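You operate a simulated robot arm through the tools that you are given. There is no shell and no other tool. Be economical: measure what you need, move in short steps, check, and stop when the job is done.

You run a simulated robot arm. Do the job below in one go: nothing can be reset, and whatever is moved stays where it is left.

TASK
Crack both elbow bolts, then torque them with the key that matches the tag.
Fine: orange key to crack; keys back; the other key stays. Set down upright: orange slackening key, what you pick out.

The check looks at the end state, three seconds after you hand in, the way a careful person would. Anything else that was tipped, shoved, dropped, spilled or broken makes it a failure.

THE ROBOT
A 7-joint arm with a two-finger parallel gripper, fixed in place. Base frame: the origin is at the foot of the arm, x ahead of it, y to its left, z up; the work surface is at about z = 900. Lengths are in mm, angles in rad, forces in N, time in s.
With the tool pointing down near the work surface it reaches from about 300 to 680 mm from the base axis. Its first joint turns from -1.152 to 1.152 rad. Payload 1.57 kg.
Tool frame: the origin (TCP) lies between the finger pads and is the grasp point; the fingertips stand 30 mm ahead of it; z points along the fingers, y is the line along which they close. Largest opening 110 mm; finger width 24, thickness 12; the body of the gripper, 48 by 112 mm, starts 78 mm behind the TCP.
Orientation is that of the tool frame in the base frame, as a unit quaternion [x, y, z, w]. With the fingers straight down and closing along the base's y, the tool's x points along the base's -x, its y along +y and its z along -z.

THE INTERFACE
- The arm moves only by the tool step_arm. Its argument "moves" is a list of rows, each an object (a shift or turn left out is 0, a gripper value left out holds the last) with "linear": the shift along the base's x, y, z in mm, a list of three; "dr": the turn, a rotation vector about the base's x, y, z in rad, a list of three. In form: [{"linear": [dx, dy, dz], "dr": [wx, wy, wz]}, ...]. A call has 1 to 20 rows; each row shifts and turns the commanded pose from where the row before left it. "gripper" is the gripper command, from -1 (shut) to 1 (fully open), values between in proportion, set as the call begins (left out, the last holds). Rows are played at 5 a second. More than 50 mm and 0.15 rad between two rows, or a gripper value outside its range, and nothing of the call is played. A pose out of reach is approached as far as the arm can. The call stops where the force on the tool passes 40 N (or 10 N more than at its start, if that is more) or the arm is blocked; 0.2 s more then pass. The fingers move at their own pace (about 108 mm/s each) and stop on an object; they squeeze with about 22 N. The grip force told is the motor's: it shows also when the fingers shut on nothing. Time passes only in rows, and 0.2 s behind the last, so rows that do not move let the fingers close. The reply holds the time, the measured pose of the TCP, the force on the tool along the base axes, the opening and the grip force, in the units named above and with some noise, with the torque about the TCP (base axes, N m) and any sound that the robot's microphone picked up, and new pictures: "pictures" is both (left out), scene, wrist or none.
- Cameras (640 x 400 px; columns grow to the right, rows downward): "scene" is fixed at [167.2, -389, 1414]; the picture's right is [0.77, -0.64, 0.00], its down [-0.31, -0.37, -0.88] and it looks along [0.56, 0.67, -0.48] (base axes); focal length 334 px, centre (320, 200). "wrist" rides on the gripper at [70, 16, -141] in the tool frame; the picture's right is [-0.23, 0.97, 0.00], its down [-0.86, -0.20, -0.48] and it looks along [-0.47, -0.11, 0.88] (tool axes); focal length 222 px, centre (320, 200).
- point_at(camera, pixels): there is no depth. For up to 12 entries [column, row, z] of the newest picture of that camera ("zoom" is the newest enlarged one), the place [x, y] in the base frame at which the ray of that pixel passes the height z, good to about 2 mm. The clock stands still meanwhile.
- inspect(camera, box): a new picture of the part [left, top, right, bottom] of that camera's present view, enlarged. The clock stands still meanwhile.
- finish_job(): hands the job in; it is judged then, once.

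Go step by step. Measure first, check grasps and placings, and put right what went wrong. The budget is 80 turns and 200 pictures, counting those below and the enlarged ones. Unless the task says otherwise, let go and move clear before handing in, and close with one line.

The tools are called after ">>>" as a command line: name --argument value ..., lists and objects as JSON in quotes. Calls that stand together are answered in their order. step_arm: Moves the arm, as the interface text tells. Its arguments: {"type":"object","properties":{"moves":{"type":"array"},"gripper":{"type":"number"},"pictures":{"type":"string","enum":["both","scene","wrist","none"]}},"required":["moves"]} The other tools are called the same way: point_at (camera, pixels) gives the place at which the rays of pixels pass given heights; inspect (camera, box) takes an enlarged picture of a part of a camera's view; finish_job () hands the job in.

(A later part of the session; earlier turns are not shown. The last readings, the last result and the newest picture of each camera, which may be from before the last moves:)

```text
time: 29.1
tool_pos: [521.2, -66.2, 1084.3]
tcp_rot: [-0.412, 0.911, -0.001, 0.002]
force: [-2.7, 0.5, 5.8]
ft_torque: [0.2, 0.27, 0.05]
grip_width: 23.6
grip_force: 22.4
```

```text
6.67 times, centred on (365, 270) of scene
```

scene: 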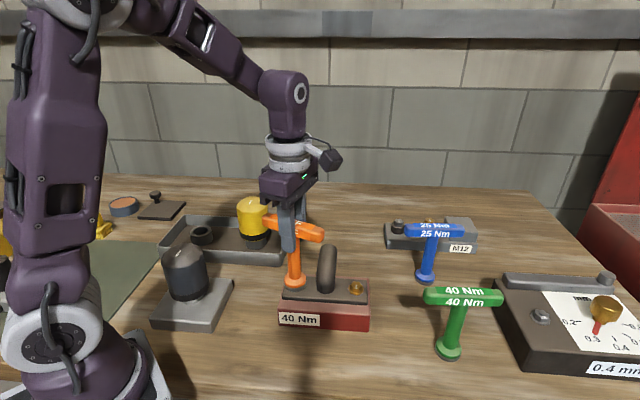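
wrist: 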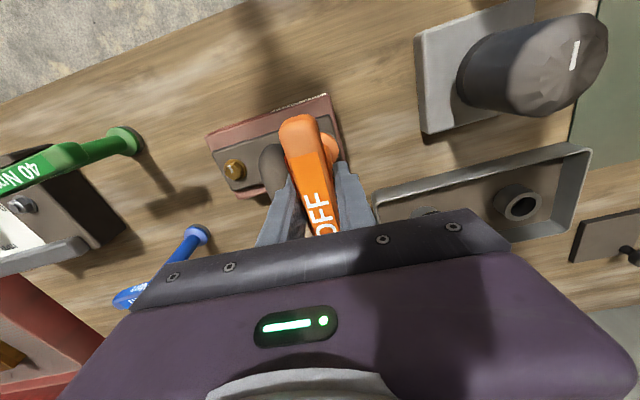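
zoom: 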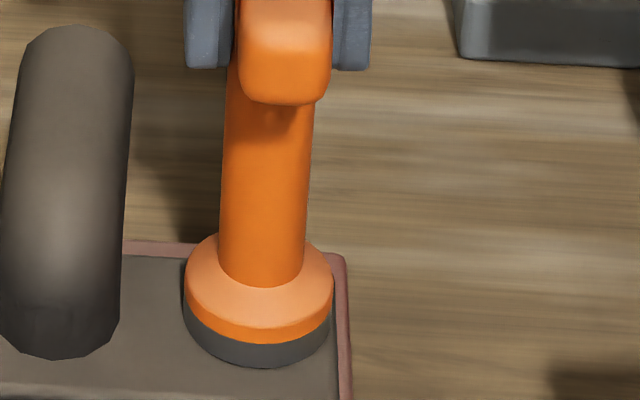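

Seated, with contact at 5.8 N and the foot on the flange. I'll turn CCW ~1.2 rad.

>>> step_arm --moves '[{"linear": [0.3, -0.3, 0.5], "dr": [0, 0, 0.05]}, {"dr": [0, 0, 0.05]}, {"dr": [0, 0, 0.05]}, {"dr": [0, 0, 0.05]}, {"dr": [0, 0, 0.05]}, {"dr": [0, 0, 0.05]}, {"dr": [0, 0, 0.05]}, {"dr": [0, 0, 0.05]}]' --pictures "none"

>>> step_arm --moves '[{"dr": [0, 0, 0.05]}, {"dr": [0, 0, 0.05]}, {"dr": [0, 0, 0.05]}, {"dr": [0, 0, 0.05]}, {"dr": [0, 0, 0.05]}, {"dr": [0, 0, 0.05]}, {"dr": [0, 0, 0.05]}, {"dr": [0, 0, 0.05]}]' --pictures "none"

>>> step_arm --moves '[{"dr": [0, 0, 0.05]}, {"dr": [0, 0, 0.05]}, {"dr": [0, 0, 0.05]}, {"dr": [0, 0, 0.05]}, {"dr": [0, 0, 0.05]}, {"dr": [0, 0, 0.05]}, {"dr": [0, 0, 0.05]}, {}]' --pictures "none"

>>> step_arm --moves '[{"linear": [0, 0, 10]}, {"linear": [0, 0, 15]}, {"linear": [0, 0, 20]}, {}]' --pictures "none"

>>> inspect --camera "scene" --box '[325, 240, 405, 300]'

```text
time: 30.9
tool_pos: [523.5, -67.1, 1082.3]
tcp_rot: [-0.585, 0.811, 0.0, 0.001]
force: [3.4, 0.8, 6.2]
ft_torque: [0.16, -0.31, -0.02]
grip_width: 23.7
grip_force: 21.8
```

```text
time: 32.6
tool_pos: [522.1, -67.2, 1084.8]
tcp_rot: [0.734, -0.679, -0.001, -0.001]
force: [-6.8, -0.3, 15.4]
ft_torque: [-0.14, 0.63, -0.02]
grip_width: 23.5
grip_force: 22.4
```

```text
time: 34.5
tool_pos: [523.5, -66.9, 1083.8]
tcp_rot: [0.841, -0.542, -0.001, -0.001]
force: [-1.5, 0.4, -1.6]
ft_torque: [0.08, 0.18, -0.06]
grip_width: 23.7
grip_force: 21.7
```

```text
time: 35.5
tool_pos: [524.2, -65.7, 1127.7]
tcp_rot: [0.84, -0.542, -0.001, -0.001]
force: [-0.6, -0.5, -5.5]
ft_torque: [-0.02, 0.0, 0.01]
grip_width: 23.5
grip_force: 22.3
```

```text
6.67 times, centred on (365, 270) of scene
```

zoom: 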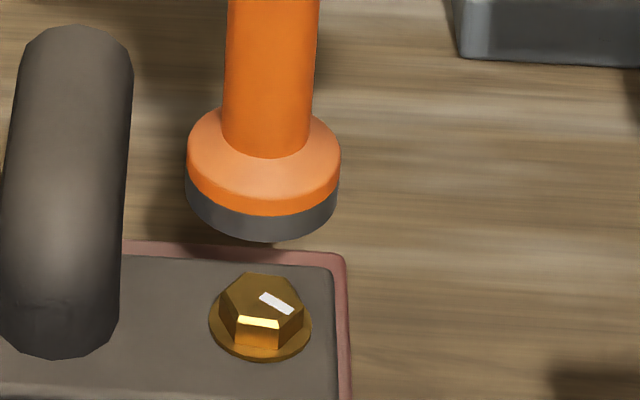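

Gold has also turned ~47° CCW, so both are cracked. I'll carry the orange key back to its spot (306.8,14.7), yaw 0.72.

>>> step_arm --moves '[{"linear": [0, 0, 25]}, {"linear": [0, 0, 22]}, {"linear": [-24, 9, 0], "dr": [0, 0, -0.142]}, {"linear": [-24, 9, 0], "dr": [0, 0, -0.142]}, {"linear": [-24, 9, 0], "dr": [0, 0, -0.142]}, {"linear": [-24, 9, 0], "dr": [0, 0, -0.142]}, {"linear": [-24, 9, 0], "dr": [0, 0, -0.142]}, {"linear": [-24, 9, 0], "dr": [0, 0, -0.142]}, {"linear": [-24, 9, 0], "dr": [0, 0, -0.142]}, {"linear": [-24, 9, 0], "dr": [0, 0, -0.142]}, {"linear": [-24, 8.4, 0], "dr": [0, 0, -0.142]}, {}, {}]' --pictures "none"

>>> step_arm --moves '[{"linear": [0, 0, -40]}, {"linear": [0, 0, -40]}, {"linear": [0, 0, -40]}, {"linear": [0, 0, -20]}, {}, {}]' --pictures "both"

>>> inspect --camera "scene" --box '[190, 240, 290, 360]'

```text
time: 38.2
tool_pos: [307.3, 13.5, 1175.2]
tcp_rot: [-0.351, 0.936, 0.0, 0.003]
force: [-0.8, 0.2, -6.4]
ft_torque: [0.03, 0.01, 0.03]
grip_width: 23.6
grip_force: 21.2
```

```text
time: 39.6
tool_pos: [307.8, 13.6, 1035.5]
tcp_rot: [-0.351, 0.936, 0.0, 0.002]
force: [0.2, -0.6, -5.7]
ft_torque: [0.02, 0.03, -0.02]
grip_width: 23.4
grip_force: 22.4
```

scene: 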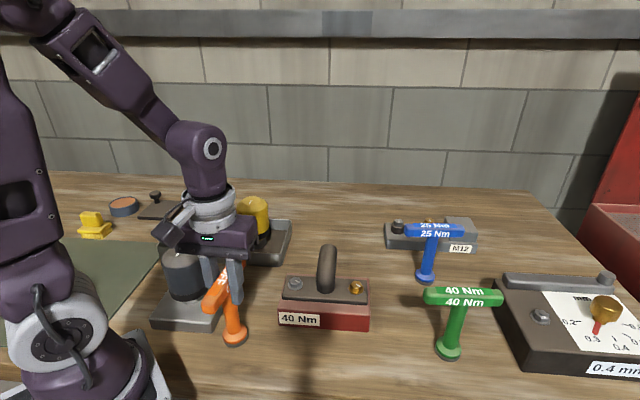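
wrist: 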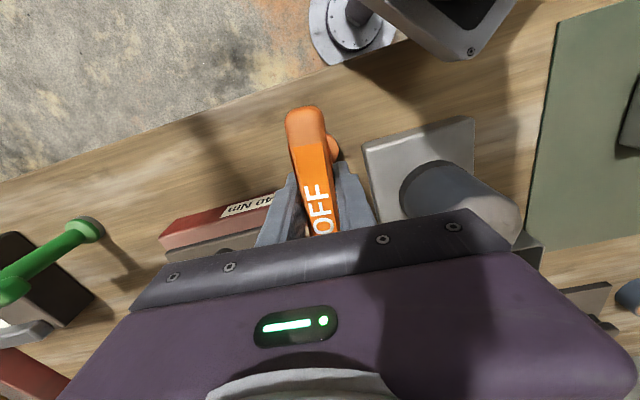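

```text
3.33 times, centred on (240, 300) of scene
```

zoom: 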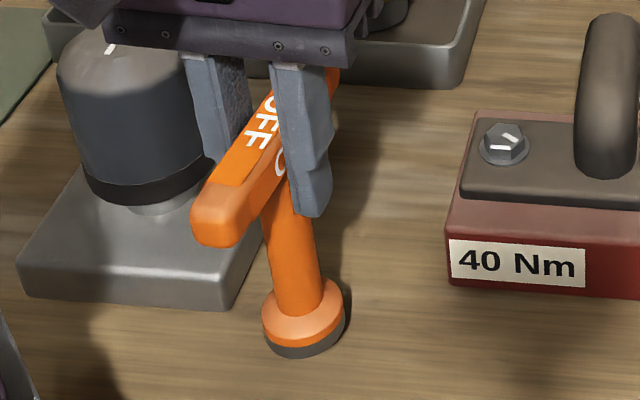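

The foot is still ~12–18 mm above the bench. I'll lower slowly until light contact.

>>> step_arm --moves '[{"linear": [0, 0, -5]}, {"linear": [0, 0, -4]}, {"linear": [0, 0, -2]}, {"linear": [0, 0, -1]}, {}]' --pictures "none"

>>> inspect --camera "scene" --box '[190, 240, 290, 360]'

```text
time: 40.9
tool_pos: [307.3, 14.8, 1022.3]
tcp_rot: [-0.351, 0.936, 0.0, 0.002]
force: [0.6, -0.2, -6.1]
ft_torque: [-0.01, 0.02, -0.03]
grip_width: 23.5
grip_force: 22.1
```

```text
3.33 times, centred on (240, 300) of scene
```

zoom: 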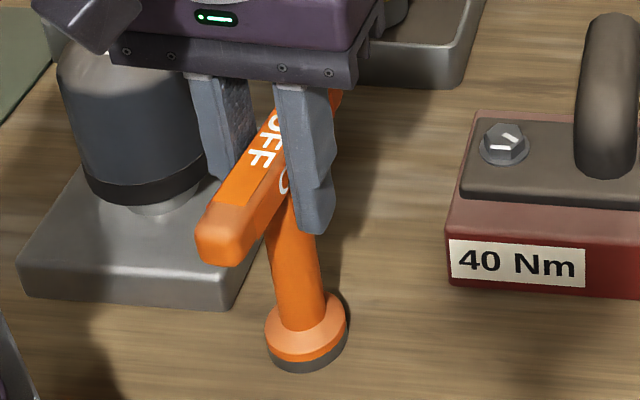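

>>> step_arm --moves '[{"linear": [0, 0, -1.5]}, {"linear": [0, 0, -1.5]}, {}]' --pictures "none"

```text
time: 41.6
tool_pos: [307.3, 14.1, 1019.8]
tcp_rot: [-0.351, 0.936, 0.0, 0.002]
force: [-1.4, -0.7, 16.4]
ft_torque: [0.33, 0.27, 0.05]
grip_width: 23.5
grip_force: 22.2
```

Contact with the bench at 16 N. I'll ease off slightly, then open just a little so it settles between the fingers.

>>> step_arm --moves '[{"linear": [0, 0, 0.7]}, {}]' --pictures "none"

>>> step_arm --moves '[{}, {}, {}]' --gripper -0.5 --pictures "none"

>>> inspect --camera "scene" --box '[190, 240, 290, 360]'

```text
time: 42.2
tool_pos: [306.5, 15.0, 1021.3]
tcp_rot: [-0.351, 0.936, 0.0, 0.002]
force: [0.8, -2.1, 4.7]
ft_torque: [-0.05, 0.02, -0.01]
grip_width: 23.5
grip_force: 21.5
```

```text
time: 43.0
tool_pos: [307.9, 13.9, 1019.4]
tcp_rot: [-0.352, 0.936, 0.0, 0.002]
force: [0.6, 0.6, -1.0]
ft_torque: [0.03, 0.02, 0.01]
grip_width: 27.7
grip_force: 0.0
```

```text
3.33 times, centred on (240, 300) of scene
```

zoom: 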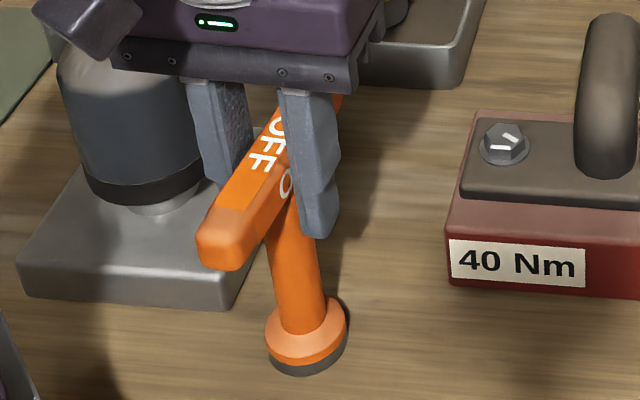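

It stands on its own between the fingers. I'll open wider and rise clear.

>>> step_arm --moves '[{}, {}, {"linear": [0, 0, 20]}, {"linear": [0, 0, 40]}, {"linear": [0, 0, 45]}, {"linear": [0, 0, 40]}, {}]' --gripper 0.2

>>> inspect --camera "scene" --box '[190, 240, 290, 360]'

```text
time: 44.6
tool_pos: [306.4, 12.3, 1165.5]
tcp_rot: [-0.351, 0.936, 0.0, 0.001]
force: [0.4, 0.5, -0.1]
ft_torque: [0.0, -0.04, -0.02]
grip_width: 66.0
grip_force: 0.1
```

scene: 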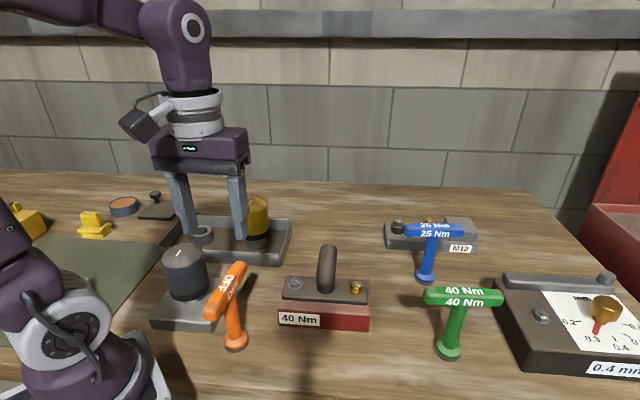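
wrist: 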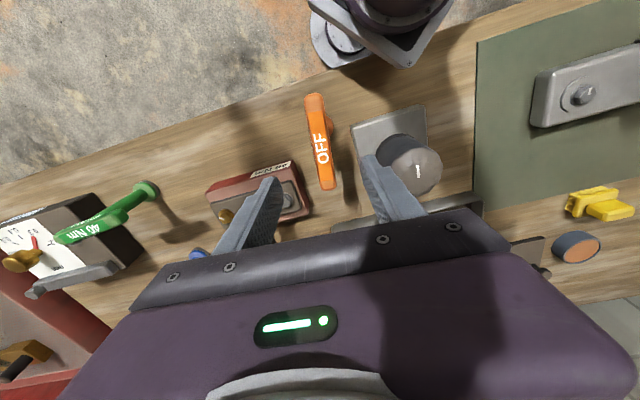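

```text
3.33 times, centred on (240, 300) of scene
```

zoom: 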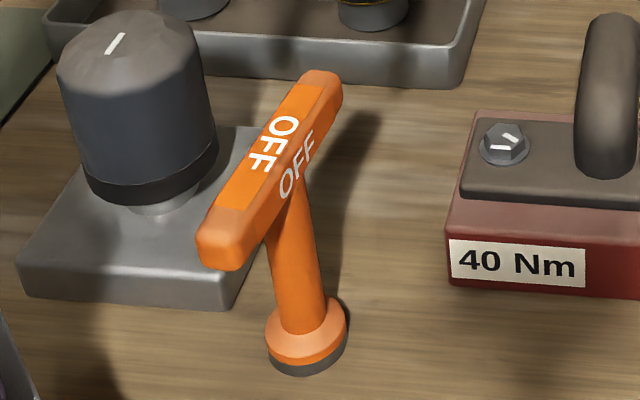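

The orange key stands upright at its old place. Now I'll measure the green key.

>>> inspect --camera "scene" --box '[410, 270, 520, 370]'

>>> point_at --camera "scene" --pixels '[[425, 290, 1037], [502, 293, 1037], [463, 291, 1037], [448, 352, 900]]'

>>> point_at --camera "wrist" --pixels '[[58, 239, 1037], [155, 187, 1037], [148, 191, 910]]'

```text
4.00 times, centred on (465, 320) of scene
```

zoom: 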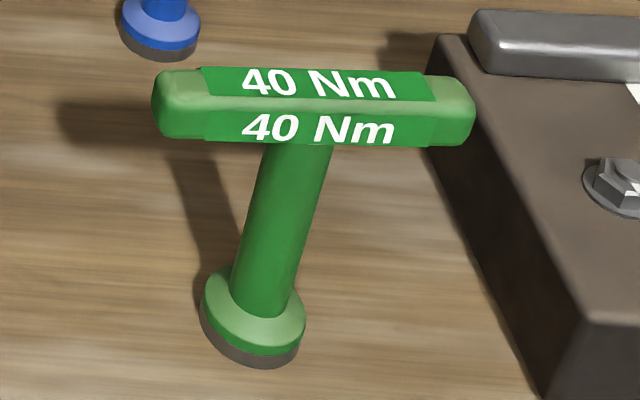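

```text
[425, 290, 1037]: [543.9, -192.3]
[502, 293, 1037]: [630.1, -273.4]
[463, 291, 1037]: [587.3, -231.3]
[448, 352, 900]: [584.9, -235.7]
```

```text
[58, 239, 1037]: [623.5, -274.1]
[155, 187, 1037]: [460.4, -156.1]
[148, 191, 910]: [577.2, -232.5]
```

Green bar runs from (544,-192) to (630,-273): centre ≈(586.5,-233), angle -0.755. I'll move above it.

>>> step_arm --moves '[{"linear": [25.4, -22.3, 0], "dr": [0, 0, -0.134]}, {"linear": [25.4, -22.3, 0], "dr": [0, 0, -0.134]}, {"linear": [25.4, -22.3, 0], "dr": [0, 0, -0.134]}, {"linear": [25.4, -22.3, 0], "dr": [0, 0, -0.134]}, {"linear": [25.4, -22.3, 0], "dr": [0, 0, -0.134]}, {"linear": [25.4, -22.3, 0], "dr": [0, 0, -0.134]}, {"linear": [25.4, -22.3, 0], "dr": [0, 0, -0.134]}, {"linear": [25.4, -22.3, 0], "dr": [0, 0, -0.134]}, {"linear": [25.4, -22.3, 0], "dr": [0, 0, -0.134]}, {"linear": [25.4, -22.3, 0], "dr": [0, 0, -0.134]}, {"linear": [25.4, -22.3, -10], "dr": [0, 0, -0.134]}, {"linear": [0, 0, -40]}, {}, {}]' --gripper 0.1

>>> inspect --camera "wrist" --box '[230, 80, 410, 230]'

```text
time: 47.6
tool_pos: [575.9, -211.2, 1116.6]
tcp_rot: [0.329, 0.944, -0.008, -0.007]
force: [-0.1, -0.1, 0.6]
ft_torque: [0.0, 0.0, 0.0]
grip_width: 60.7
grip_force: 0.0
out of reach, approached as far as the arm can: row 11
```

scene: 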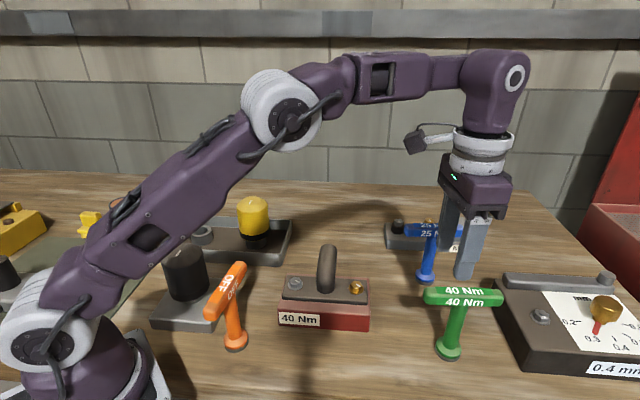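
wrist: 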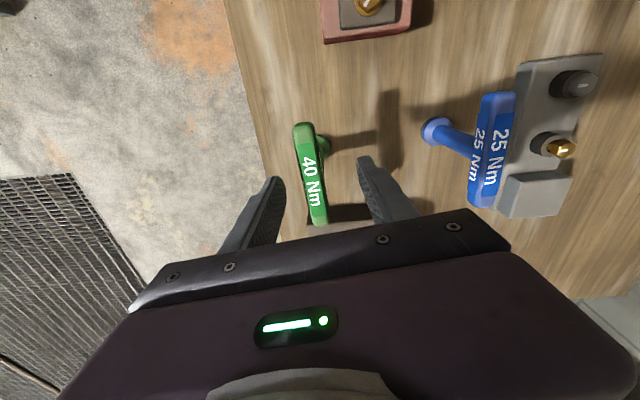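

```text
2.67 times, centred on (320, 155) of wrist
```

zoom: 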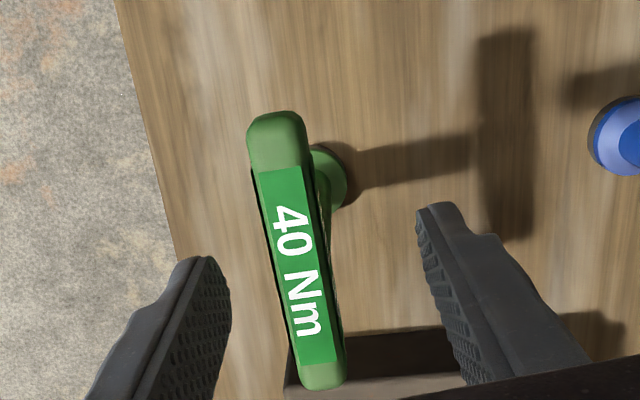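

The arm ran short of reach at that height and stopped at (576,-211) with yaw -0.67. I'll measure the bar in the wrist view and then go in lower down.

>>> point_at --camera "wrist" --pixels '[[302, 126, 1037], [320, 222, 1037], [311, 173, 1037]]'

>>> step_arm --moves '[{}]' --pictures "none"

```text
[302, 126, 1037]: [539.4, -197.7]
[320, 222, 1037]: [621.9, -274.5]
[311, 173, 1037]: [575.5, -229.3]
```

```text
time: 48.0
tool_pos: [574.8, -210.3, 1116.4]
tcp_rot: [0.328, 0.945, -0.008, -0.008]
force: [-0.1, -0.7, -0.1]
ft_torque: [-0.02, 0.02, 0.02]
grip_width: 60.4
grip_force: 0.1
```

>>> step_arm --moves '[{"linear": [0, 0, -15], "dr": [0.01, -0.019, 0]}, {"linear": [0, 0, -15]}, {"linear": [3, -8, 0], "dr": [0, 0, -0.04]}, {"linear": [3, -8, 0], "dr": [0, 0, -0.045]}, {"linear": [3, -7.5, 0]}, {}, {}]'

>>> inspect --camera "wrist" --box '[230, 80, 410, 230]'

>>> inspect --camera "scene" --box '[400, 200, 520, 300]'

```text
time: 49.6
tool_pos: [582.6, -235.0, 1087.1]
tcp_rot: [0.369, 0.929, 0.0, 0.001]
force: [0.2, -0.5, 0.0]
ft_torque: [0.06, -0.02, -0.03]
grip_width: 60.7
grip_force: 0.0
```

scene: 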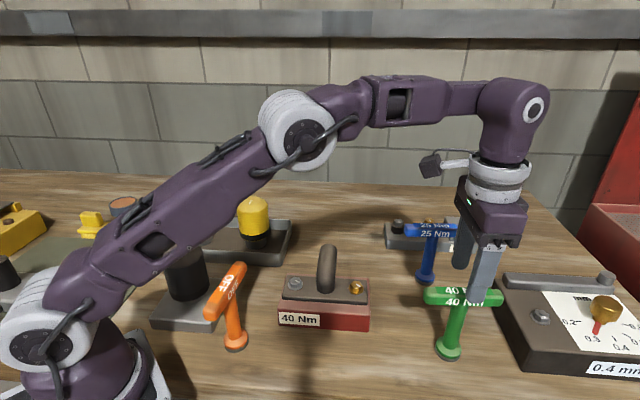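
wrist: 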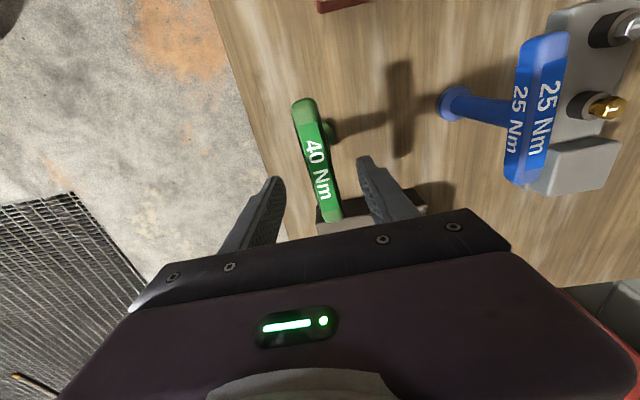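

```text
2.67 times, centred on (320, 155) of wrist
```

zoom: 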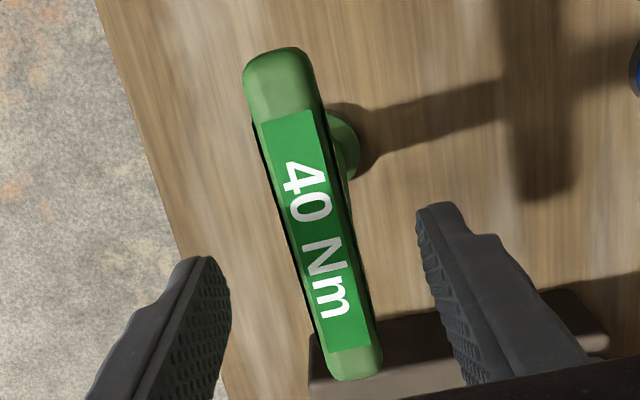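

```text
4.00 times, centred on (460, 250) of scene
```

zoom: 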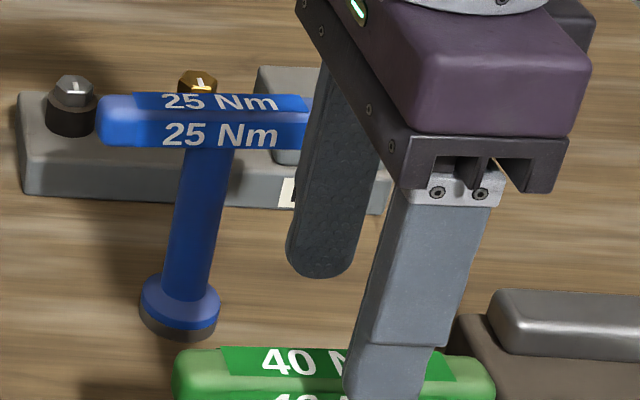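

>>> point_at --camera "wrist" --pixels '[[304, 101, 1037], [333, 220, 1037], [318, 159, 1037]]'

```text
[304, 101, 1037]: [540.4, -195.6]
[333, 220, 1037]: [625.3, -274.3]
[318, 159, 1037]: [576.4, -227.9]
```

Both views agree within a few mm. I'll descend to z≈1027 with a small shift.

>>> step_arm --moves '[{"linear": [1, 1, -15]}, {"linear": [0, 0, -15]}, {"linear": [0, 0, -15]}, {"linear": [0, 0, -14]}, {}]'

>>> inspect --camera "scene" --box '[400, 230, 520, 370]'

```text
time: 50.9
tool_pos: [583.4, -234.4, 1028.2]
tcp_rot: [0.369, 0.93, 0.0, 0.001]
force: [-0.6, 0.1, 0.9]
ft_torque: [0.01, -0.01, 0.0]
grip_width: 60.6
grip_force: 0.1
```

scene: 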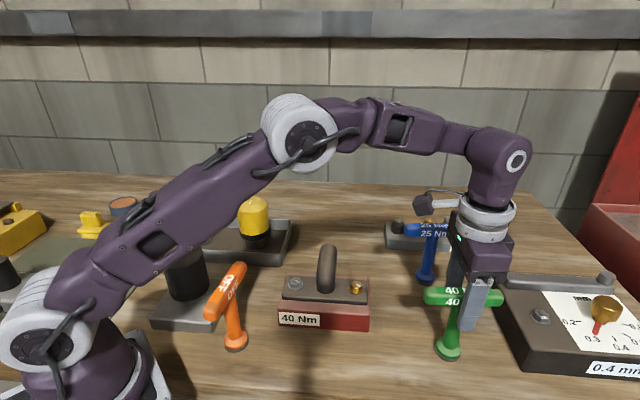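
wrist: 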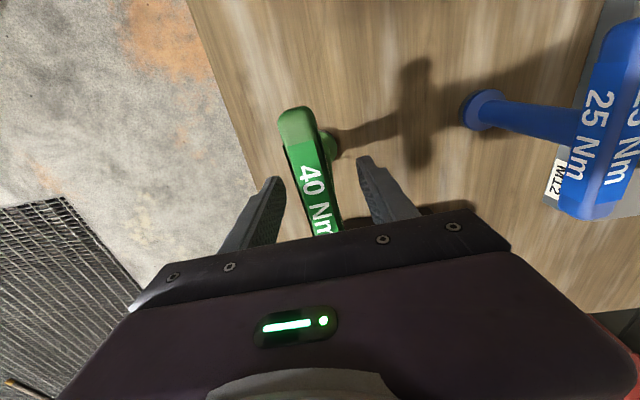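

```text
2.86 times, centred on (460, 300) of scene
```

zoom: 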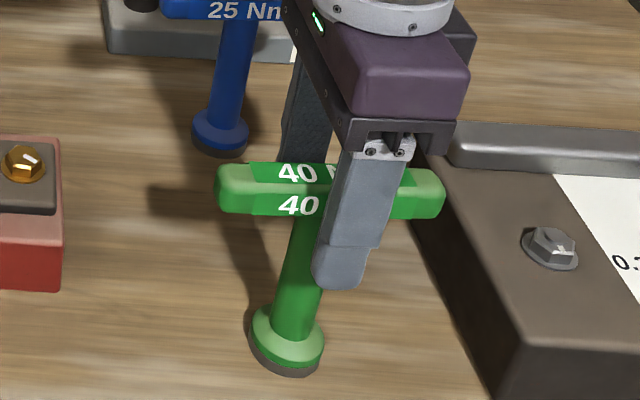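

Depth and alignment look right, so I'll close on the green bar and lift.

>>> step_arm --moves '[{}, {}, {}, {}]' --gripper -1 --pictures "none"

>>> inspect --camera "scene" --box '[400, 230, 520, 370]'

```text
time: 51.9
tool_pos: [582.8, -232.5, 1028.3]
tcp_rot: [0.369, 0.93, 0.001, 0.0]
force: [-0.2, -0.5, -0.4]
ft_torque: [-0.24, 0.07, -0.04]
grip_width: 23.6
grip_force: 21.8
```

```text
2.86 times, centred on (460, 300) of scene
```

zoom: 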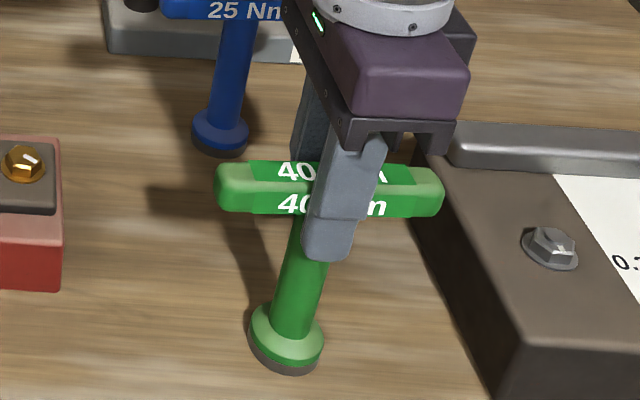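

Gripped without shifting the foot. I'll lift, retract toward the gold bolt while turning to yaw ≈0.7.

>>> step_arm --moves '[{"linear": [0, 0, 10]}, {"linear": [0, 0, 30]}, {"linear": [-6, 16.6, 30], "dr": [0, 0, 0.1455]}, {"linear": [-6, 16.6, 30], "dr": [0, 0, 0.1455]}, {"linear": [-6, 16.6, 30], "dr": [0, 0, 0.1455]}, {"linear": [-6, 16.6, 10], "dr": [0, 0, 0.1455]}, {"linear": [-6, 16.6, 0], "dr": [0, 0, 0.1455]}, {"linear": [-6, 16.6, 0], "dr": [0, 0, 0.1455]}, {"linear": [-6, 16.6, 0], "dr": [0, 0, 0.1455]}, {"linear": [-6, 16.6, 0], "dr": [0, 0, 0.1455]}, {"linear": [-6, 16.6, 0], "dr": [0, 0, 0.1455]}, {"linear": [-6, 16.6, 0], "dr": [0, 0, 0.1455]}, {}, {}]'

>>> inspect --camera "scene" --box '[325, 220, 405, 300]'

```text
time: 54.9
tool_pos: [524.4, -68.4, 1168.2]
tcp_rot: [-0.343, 0.939, 0.001, 0.001]
force: [-0.4, 0.4, -5.9]
ft_torque: [0.02, 0.03, 0.0]
grip_width: 23.5
grip_force: 21.7
```

scene: 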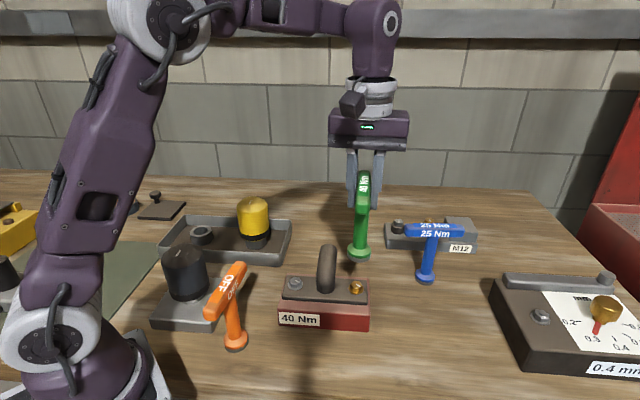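
wrist: 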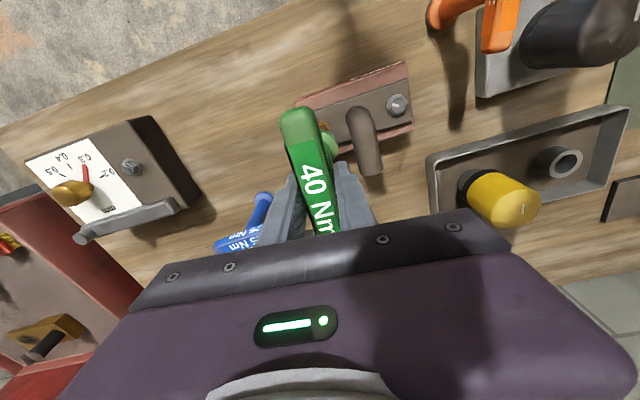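

```text
5.00 times, centred on (365, 260) of scene
```

zoom: 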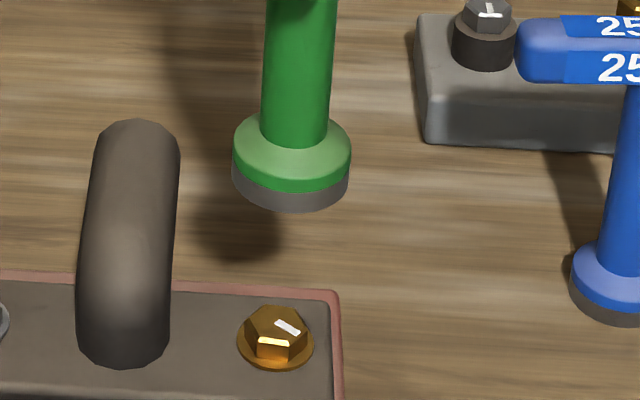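

I'll shift ~2 mm left in the image and lower to just above the head.

>>> step_arm --moves '[{"linear": [-1.5, 1.3, -20]}, {"linear": [0, 0, -20]}, {"linear": [0, 0, -14]}, {}, {}]' --pictures "none"

>>> inspect --camera "scene" --box '[325, 240, 405, 300]'

```text
time: 56.0
tool_pos: [522.5, -67.3, 1113.6]
tcp_rot: [-0.343, 0.939, -0.001, 0.0]
force: [-0.2, 0.6, -5.6]
ft_torque: [-0.01, 0.06, 0.02]
grip_width: 23.2
grip_force: 21.7
```

```text
6.67 times, centred on (365, 270) of scene
```

zoom: 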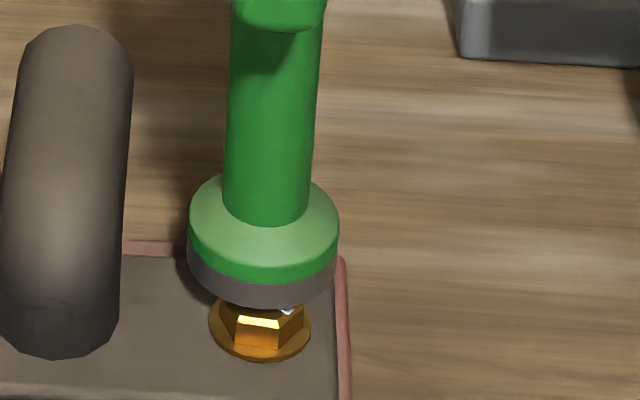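

Nearly aligned. I'll nudge ~1 mm toward the camera and lower gently onto the gold bolt.

>>> step_arm --moves '[{"linear": [-0.7, -0.8, -5]}, {"linear": [0, 0, -4]}, {"linear": [0, 0, -2]}, {"linear": [0, 0, -2]}, {"linear": [0, 0, -2]}, {}]' --pictures "none"

>>> inspect --camera "scene" --box '[325, 240, 405, 300]'

```text
time: 57.5
tool_pos: [521.0, -66.8, 1099.5]
tcp_rot: [-0.343, 0.939, 0.0, 0.0]
force: [-0.5, -0.1, -5.9]
ft_torque: [0.1, 0.01, -0.03]
grip_width: 23.8
grip_force: 22.0
```

```text
6.67 times, centred on (365, 270) of scene
```

zoom: 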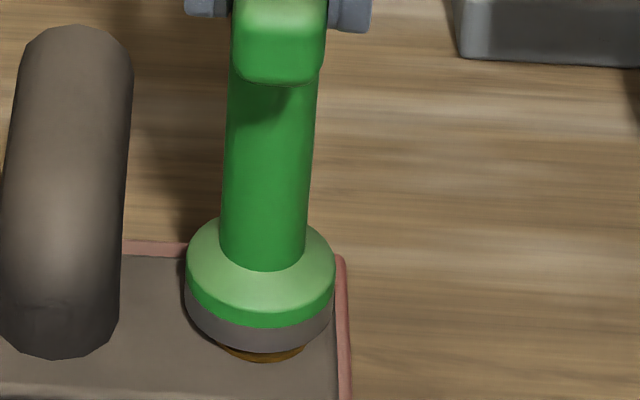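

It's passing over the head without contact, so I'll keep going.

>>> step_arm --moves '[{"linear": [0, 0, -2]}, {"linear": [0, 0, -1.5]}, {"linear": [0, 0, -1.5]}, {}]' --pictures "none"

>>> inspect --camera "scene" --box '[325, 240, 405, 300]'

```text
time: 58.5
tool_pos: [521.0, -67.0, 1096.4]
tcp_rot: [-0.343, 0.939, 0.0, 0.0]
force: [0.1, 0.3, -6.3]
ft_torque: [0.02, -0.01, -0.04]
grip_width: 23.4
grip_force: 22.2
```

```text
6.67 times, centred on (365, 270) of scene
```

zoom: 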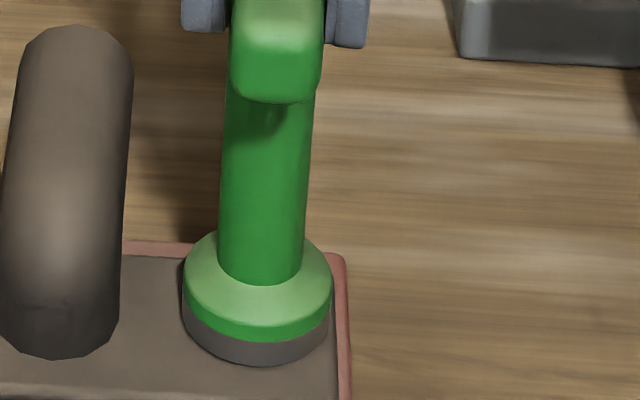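

Nearly seated. I'll lower 1 mm more and start turning clockwise, listening for the click.

>>> step_arm --moves '[{"linear": [0.5, -0.4, -1]}, {"linear": [0, 0, -0.8]}, {"dr": [0, 0, -0.05]}, {"dr": [0, 0, -0.05]}, {"dr": [0, 0, -0.05]}, {"dr": [0, 0, -0.05]}, {"dr": [0, 0, -0.05]}, {"dr": [0, 0, -0.05]}]' --pictures "none"

>>> step_arm --moves '[{"dr": [0, 0, -0.05]}, {"dr": [0, 0, -0.05]}, {"dr": [0, 0, -0.05]}, {"dr": [0, 0, -0.05]}, {"dr": [0, 0, -0.05]}, {"dr": [0, 0, -0.05]}]' --pictures "none"

```text
time: 60.2
tool_pos: [523.6, -68.6, 1092.4]
tcp_rot: [-0.199, 0.98, -0.001, 0.0]
force: [0.0, 4.4, 5.5]
ft_torque: [0.36, -0.07, 0.01]
grip_width: 23.7
grip_force: 21.4
```

```text
time: 61.6
tool_pos: [521.6, -68.7, 1093.5]
tcp_rot: [-0.051, 0.999, 0.001, 0.0]
force: [-0.1, -0.4, -5.9]
ft_torque: [-0.05, -0.03, -0.02]
grip_width: 24.0
grip_force: 21.9
```

>>> step_arm --moves '[{"linear": [0, 0, -0.5], "dr": [0, 0, -0.05]}, {"dr": [0, 0, -0.05]}, {"dr": [0, 0, -0.05]}, {"dr": [0, 0, -0.05]}, {"dr": [0, 0, -0.05]}]' --pictures "none"

>>> step_arm --moves '[{"dr": [0, 0, -0.05]}, {"dr": [0, 0, -0.05]}, {"dr": [0, 0, -0.05]}, {"dr": [0, 0, -0.05]}]' --pictures "none"

>>> inspect --camera "scene" --box '[325, 240, 405, 300]'

```text
time: 62.9
tool_pos: [521.8, -68.7, 1093.5]
tcp_rot: [0.076, 0.997, 0.0, 0.0]
force: [0.4, 0.4, -6.0]
ft_torque: [-0.06, 0.0, 0.01]
grip_width: 23.5
grip_force: 22.3
```

```text
time: 63.9
tool_pos: [521.3, -68.5, 1092.7]
tcp_rot: [0.174, 0.985, 0.0, 0.001]
force: [0.3, -0.5, -6.2]
ft_torque: [0.01, 0.01, 0.23]
grip_width: 23.5
grip_force: 21.6
```

```text
6.67 times, centred on (365, 270) of scene
```

zoom: 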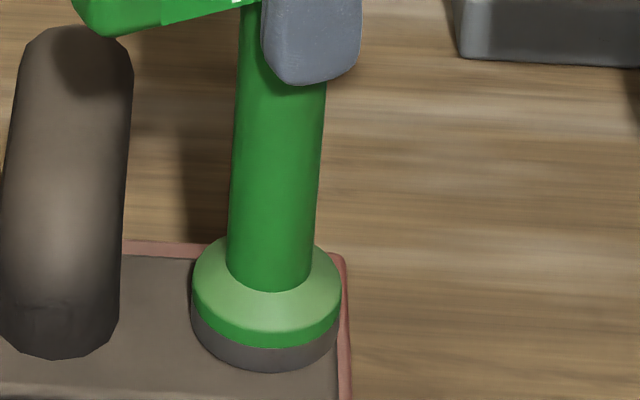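

Torque is building (0.23 Nm), so the bolt is biting. I'll continue in finer steps.

>>> step_arm --moves '[{"dr": [0, 0, -0.04]}, {"dr": [0, 0, -0.04]}]' --pictures "none"

>>> step_arm --moves '[{"dr": [0, 0, -0.04]}, {"dr": [0, 0, -0.04]}]' --pictures "none"

```text
time: 64.5
tool_pos: [520.5, -68.7, 1092.1]
tcp_rot: [0.213, 0.977, 0.001, 0.0]
force: [-0.5, 0.8, -6.4]
ft_torque: [0.01, 0.0, 0.36]
grip_width: 23.6
grip_force: 21.6
```

```text
time: 65.0
tool_pos: [522.1, -68.4, 1091.6]
tcp_rot: [0.252, 0.968, 0.001, 0.0]
force: [-0.2, -0.7, -7.7]
ft_torque: [0.05, 0.0, 0.47]
grip_width: 23.5
grip_force: 21.9
```

>>> step_arm --moves '[{"dr": [0, 0, -0.04]}, {"dr": [0, 0, -0.04]}]' --pictures "none"

>>> step_arm --moves '[{"dr": [0, 0, -0.04]}, {"dr": [0, 0, -0.04]}]' --pictures "none"

```text
time: 65.7
tool_pos: [522.8, -68.3, 1092.8]
tcp_rot: [0.289, 0.957, 0.0, 0.0]
force: [-1.1, -0.8, -3.4]
ft_torque: [0.05, 0.06, 0.5]
grip_width: 23.7
grip_force: 22.1
```

```text
time: 66.2
tool_pos: [521.7, -68.9, 1092.4]
tcp_rot: [0.328, 0.945, 0.0, 0.0]
force: [-0.6, -0.8, -3.3]
ft_torque: [0.01, 0.07, 0.46]
grip_width: 23.7
grip_force: 22.2
```

Torque has plateaued near 0.48 Nm. I'll check whether the bar is slipping in the fingers.

>>> inspect --camera "wrist" --box '[220, 80, 420, 240]'

>>> inspect --camera "scene" --box '[310, 180, 420, 300]'

```text
2.50 times, centred on (320, 160) of wrist
```

zoom: 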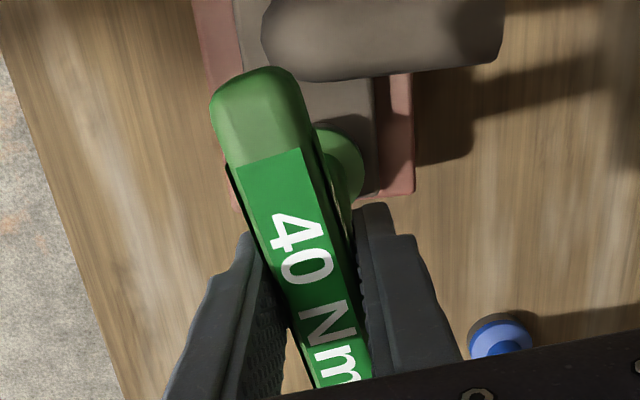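

```text
3.33 times, centred on (365, 240) of scene
```

zoom: 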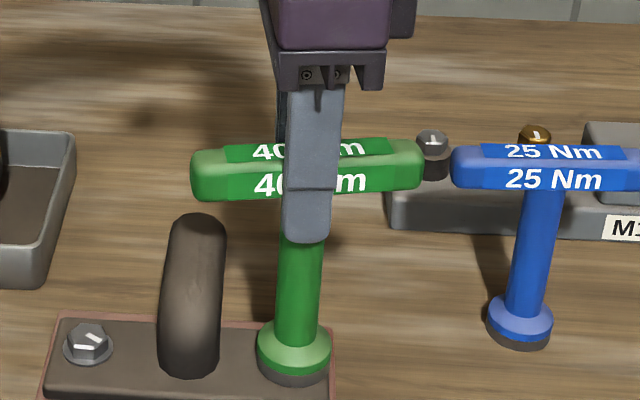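

>>> point_at --camera "scene" --pixels '[[327.5, 227.5, 1100], [395, 224.5, 1100]]'

>>> point_at --camera "wrist" --pixels '[[294, 110, 1103], [330, 232, 1103]]'

```text
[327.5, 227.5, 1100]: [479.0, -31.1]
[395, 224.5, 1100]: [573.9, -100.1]
```

```text
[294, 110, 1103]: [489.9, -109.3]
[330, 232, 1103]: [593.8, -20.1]
```

The bar angle is -0.63 against gripper -0.67, so only slight slip. I'll continue a bit more.

>>> step_arm --moves '[{"dr": [0, 0, -0.04]}, {"dr": [0, 0, -0.04]}]' --pictures "none"

>>> step_arm --moves '[{"dr": [0, 0, -0.04]}, {"dr": [0, 0, -0.04]}]' --pictures "none"

>>> inspect --camera "scene" --box '[310, 180, 420, 300]'

>>> inspect --camera "wrist" --box '[220, 80, 420, 240]'

```text
time: 66.8
tool_pos: [521.6, -69.2, 1092.5]
tcp_rot: [0.366, 0.931, 0.0, 0.0]
force: [0.2, 1.0, -2.4]
ft_torque: [0.19, -0.04, 0.54]
grip_width: 24.1
grip_force: 21.9
```

```text
time: 67.5
tool_pos: [522.5, -69.4, 1092.9]
tcp_rot: [0.403, 0.915, 0.0, 0.001]
force: [-0.7, 0.2, 1.7]
ft_torque: [0.07, 0.08, 0.54]
grip_width: 23.9
grip_force: 21.7
```

```text
3.33 times, centred on (365, 240) of scene
```

zoom: 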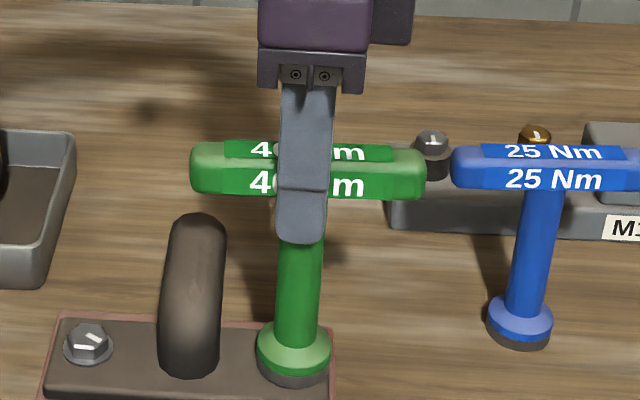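

```text
2.50 times, centred on (320, 160) of wrist
```

zoom: 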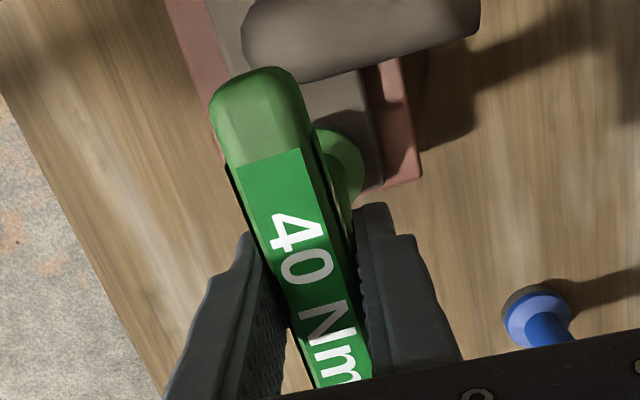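

No slip now: the bar turns with the gripper and the torque creeps up (0.54). I'll continue until the click.

>>> step_arm --moves '[{"dr": [0, 0, -0.04]}, {"dr": [0, 0, -0.04]}]' --pictures "none"

>>> step_arm --moves '[{"dr": [0, 0, -0.04]}, {"dr": [0, 0, -0.04]}]' --pictures "none"

>>> inspect --camera "wrist" --box '[220, 80, 420, 240]'

```text
time: 68.0
tool_pos: [523.4, -69.3, 1091.9]
tcp_rot: [0.438, 0.899, 0.0, 0.0]
force: [0.2, 0.8, -1.7]
ft_torque: [0.1, 0.05, 0.5]
grip_width: 23.5
grip_force: 22.3
```

```text
time: 68.7
tool_pos: [522.3, -68.4, 1093.7]
tcp_rot: [0.475, 0.88, 0.0, 0.0]
force: [0.0, -0.7, -2.3]
ft_torque: [0.05, -0.04, 0.53]
grip_width: 24.1
grip_force: 22.3
```

```text
2.50 times, centred on (320, 160) of wrist
```

zoom: 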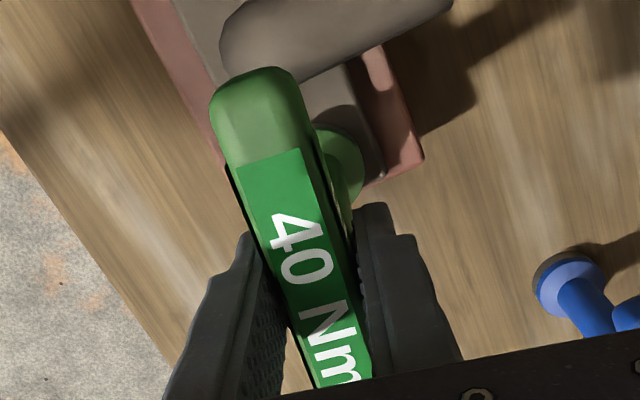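

Torque is steady at ~0.5 Nm with no slip in the fingers. I'll lift and look at the bolt mark before going further.

>>> step_arm --moves '[{"dr": [0, 0, 0.05]}, {"linear": [0, 0, 10]}, {"linear": [0, 0, 15]}, {"linear": [0, 0, 20]}, {}]' --pictures "none"

>>> inspect --camera "scene" --box '[325, 240, 405, 300]'

```text
time: 69.8
tool_pos: [523.9, -68.8, 1136.8]
tcp_rot: [0.452, 0.892, 0.0, 0.0]
force: [0.9, -0.5, -6.3]
ft_torque: [-0.01, 0.01, 0.0]
grip_width: 23.6
grip_force: 22.0
```

```text
6.67 times, centred on (365, 270) of scene
```

zoom: 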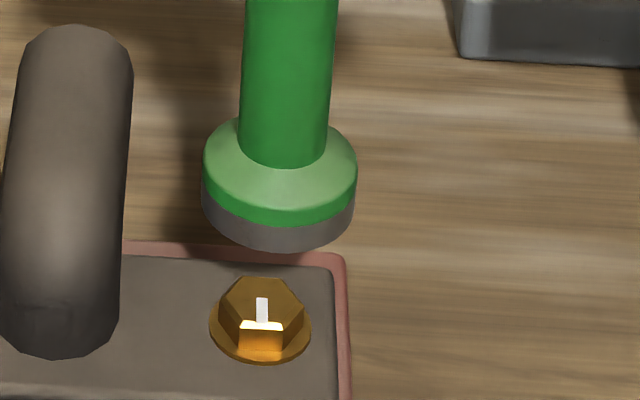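

The gold mark is back at its tight position (0°) and the key's torque capped at ~0.5 Nm, so it's torqued. Now the silver bolt: raise over the elbow, move, and turn the yaw back.

>>> step_arm --moves '[{"linear": [0, 0, 20]}, {"linear": [0, 0, 20]}, {"linear": [-8.5, 8, 0], "dr": [0, 0, 0.148]}, {"linear": [-8.5, 8, 0], "dr": [0, 0, 0.148]}, {"linear": [-8.5, 8, 0], "dr": [0, 0, 0.148]}, {"linear": [-8.5, 8, 0], "dr": [0, 0, 0.148]}, {"linear": [-8.5, 8, 0], "dr": [0, 0, 0.148]}, {"linear": [-8.5, 8, 0], "dr": [0, 0, 0.148]}, {"linear": [-8.5, 8, 0], "dr": [0, 0, 0.148]}, {"linear": [-8.5, 8, 0], "dr": [0, 0, 0.148]}, {"linear": [-8.5, 8, 0], "dr": [0, 0, 0.148]}, {"linear": [-8.5, 8, 0], "dr": [0, 0, 0.148]}, {}, {}]' --pictures "none"

>>> step_arm --moves '[{"linear": [0, 0, -25]}, {"linear": [0, 0, -20]}, {"linear": [0, 0, -16]}, {}, {}]' --pictures "scene"

>>> inspect --camera "scene" --box '[260, 240, 340, 300]'

```text
time: 72.8
tool_pos: [437.6, 11.8, 1176.1]
tcp_rot: [-0.268, 0.963, -0.001, -0.001]
force: [-0.4, 0.5, -5.8]
ft_torque: [0.0, 0.01, 0.0]
grip_width: 23.7
grip_force: 22.0
```

```text
time: 74.0
tool_pos: [438.5, 13.0, 1114.9]
tcp_rot: [-0.268, 0.963, 0.0, 0.0]
force: [-0.1, 0.4, -6.4]
ft_torque: [0.0, 0.0, 0.03]
grip_width: 23.6
grip_force: 22.0
```

scene: 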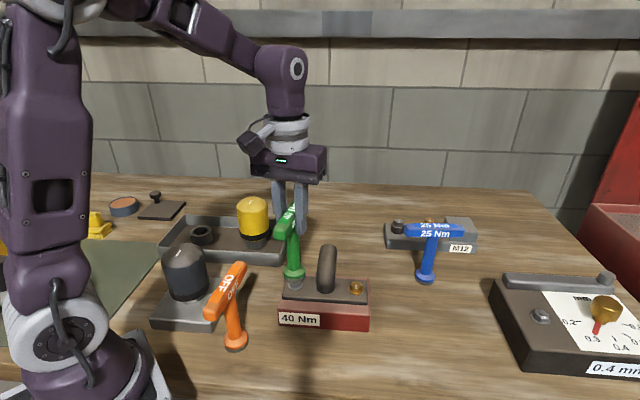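

```text
6.67 times, centred on (300, 270) of scene
```

zoom: 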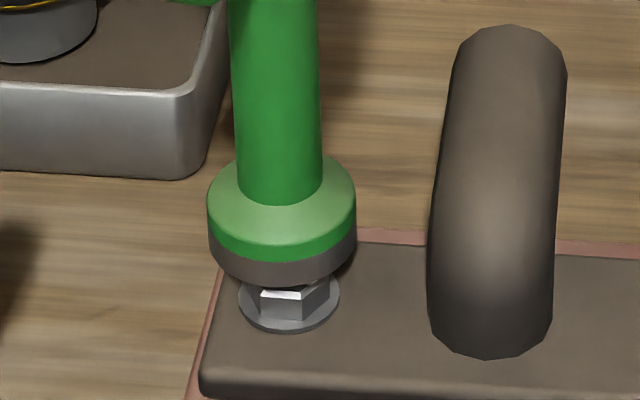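

Close: the foot centre (282) needs ~1 mm right and ~1 mm back. I'll adjust and lower.

>>> step_arm --moves '[{"linear": [1.3, 0.4, -6]}, {"linear": [0, 0, -5]}, {"linear": [0, 0, -2]}, {"linear": [0, 0, -2]}, {"linear": [0, 0, -2]}, {"linear": [0, 0, -2]}, {}]' --pictures "none"

>>> inspect --camera "scene" --box '[260, 240, 340, 300]'

```text
time: 75.7
tool_pos: [438.6, 11.5, 1097.0]
tcp_rot: [-0.269, 0.963, 0.0, 0.001]
force: [0.2, 0.1, -6.5]
ft_torque: [0.03, 0.03, -0.01]
grip_width: 23.4
grip_force: 22.1
```

```text
6.67 times, centred on (300, 270) of scene
```

zoom: 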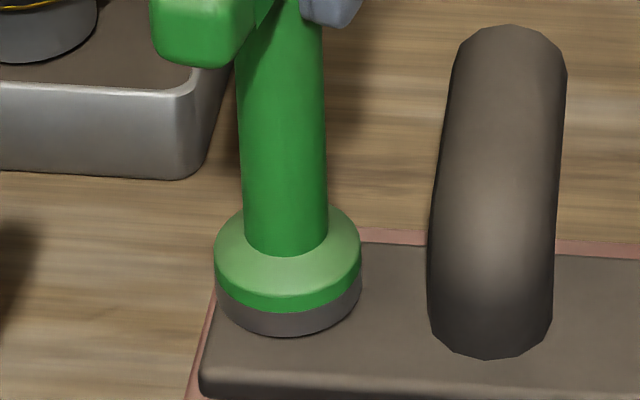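

Aligned over the head. I'll seat it and turn clockwise.

>>> step_arm --moves '[{"linear": [0, 0, -1.5]}, {"linear": [0, 0, -1.5]}, {"linear": [0, 0, -0.7]}, {"dr": [0, 0, -0.05]}, {"dr": [0, 0, -0.05]}, {"dr": [0, 0, -0.05]}, {"dr": [0, 0, -0.05]}, {"dr": [0, 0, -0.05]}, {"dr": [0, 0, -0.05]}]' --pictures "none"

>>> step_arm --moves '[{"dr": [0, 0, -0.05]}, {"dr": [0, 0, -0.05]}, {"dr": [0, 0, -0.05]}, {"dr": [0, 0, -0.05]}, {"dr": [0, 0, -0.05]}, {"dr": [0, 0, -0.05]}, {"dr": [0, 0, -0.05]}, {"dr": [0, 0, -0.05]}]' --pictures "none"

>>> step_arm --moves '[{"dr": [0, 0, -0.05]}, {"dr": [0, 0, -0.05]}, {"dr": [0, 0, -0.05]}, {"dr": [0, 0, -0.05]}]' --pictures "none"

>>> inspect --camera "scene" --box '[260, 240, 340, 300]'

```text
time: 77.7
tool_pos: [437.9, 11.9, 1093.4]
tcp_rot: [-0.122, 0.993, 0.0, 0.0]
force: [0.7, 0.7, -2.9]
ft_torque: [0.04, -0.19, 0.03]
grip_width: 23.6
grip_force: 22.1
```

```text
time: 79.5
tool_pos: [438.5, 11.2, 1093.9]
tcp_rot: [0.078, 0.997, 0.0, 0.001]
force: [-0.2, 0.0, -5.6]
ft_torque: [0.01, 0.02, 0.0]
grip_width: 23.7
grip_force: 22.7
```

```text
time: 80.5
tool_pos: [440.0, 12.6, 1093.3]
tcp_rot: [0.177, 0.984, 0.0, 0.0]
force: [-0.3, -0.5, -5.8]
ft_torque: [-0.03, 0.03, 0.01]
grip_width: 23.2
grip_force: 21.6
```

```text
6.67 times, centred on (300, 270) of scene
```

zoom: 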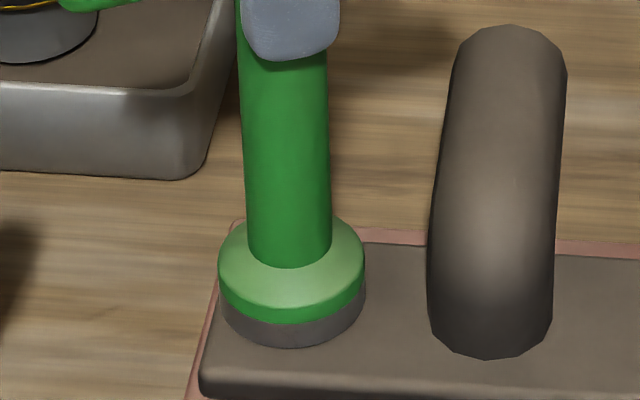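

Still no torque at yaw -0.36, so I'll keep turning.

>>> step_arm --moves '[{"linear": [0, 0, -0.4], "dr": [0, 0, -0.05]}, {"dr": [0, 0, -0.05]}, {"dr": [0, 0, -0.05]}, {"dr": [0, 0, -0.05]}]' --pictures "none"

>>> step_arm --moves '[{"dr": [0, 0, -0.05]}, {"dr": [0, 0, -0.05]}, {"dr": [0, 0, -0.05]}, {"dr": [0, 0, -0.05]}]' --pictures "none"

>>> step_arm --moves '[{"dr": [0, 0, -0.05]}, {"dr": [0, 0, -0.05]}, {"dr": [0, 0, -0.05]}]' --pictures "none"

```text
time: 81.5
tool_pos: [439.9, 12.5, 1091.9]
tcp_rot: [0.274, 0.962, 0.0, 0.001]
force: [-0.3, -0.1, -6.3]
ft_torque: [-0.01, -0.06, 0.13]
grip_width: 23.7
grip_force: 21.6
```

```text
time: 82.5
tool_pos: [437.7, 11.4, 1093.1]
tcp_rot: [0.369, 0.93, -0.001, 0.001]
force: [-0.2, 0.0, -5.9]
ft_torque: [-0.01, 0.04, 0.42]
grip_width: 24.0
grip_force: 22.1
```

```text
time: 83.2
tool_pos: [438.8, 11.1, 1093.5]
tcp_rot: [0.438, 0.899, 0.0, 0.0]
force: [-0.1, -0.1, -6.0]
ft_torque: [0.03, -0.03, 0.49]
grip_width: 23.7
grip_force: 21.7
```

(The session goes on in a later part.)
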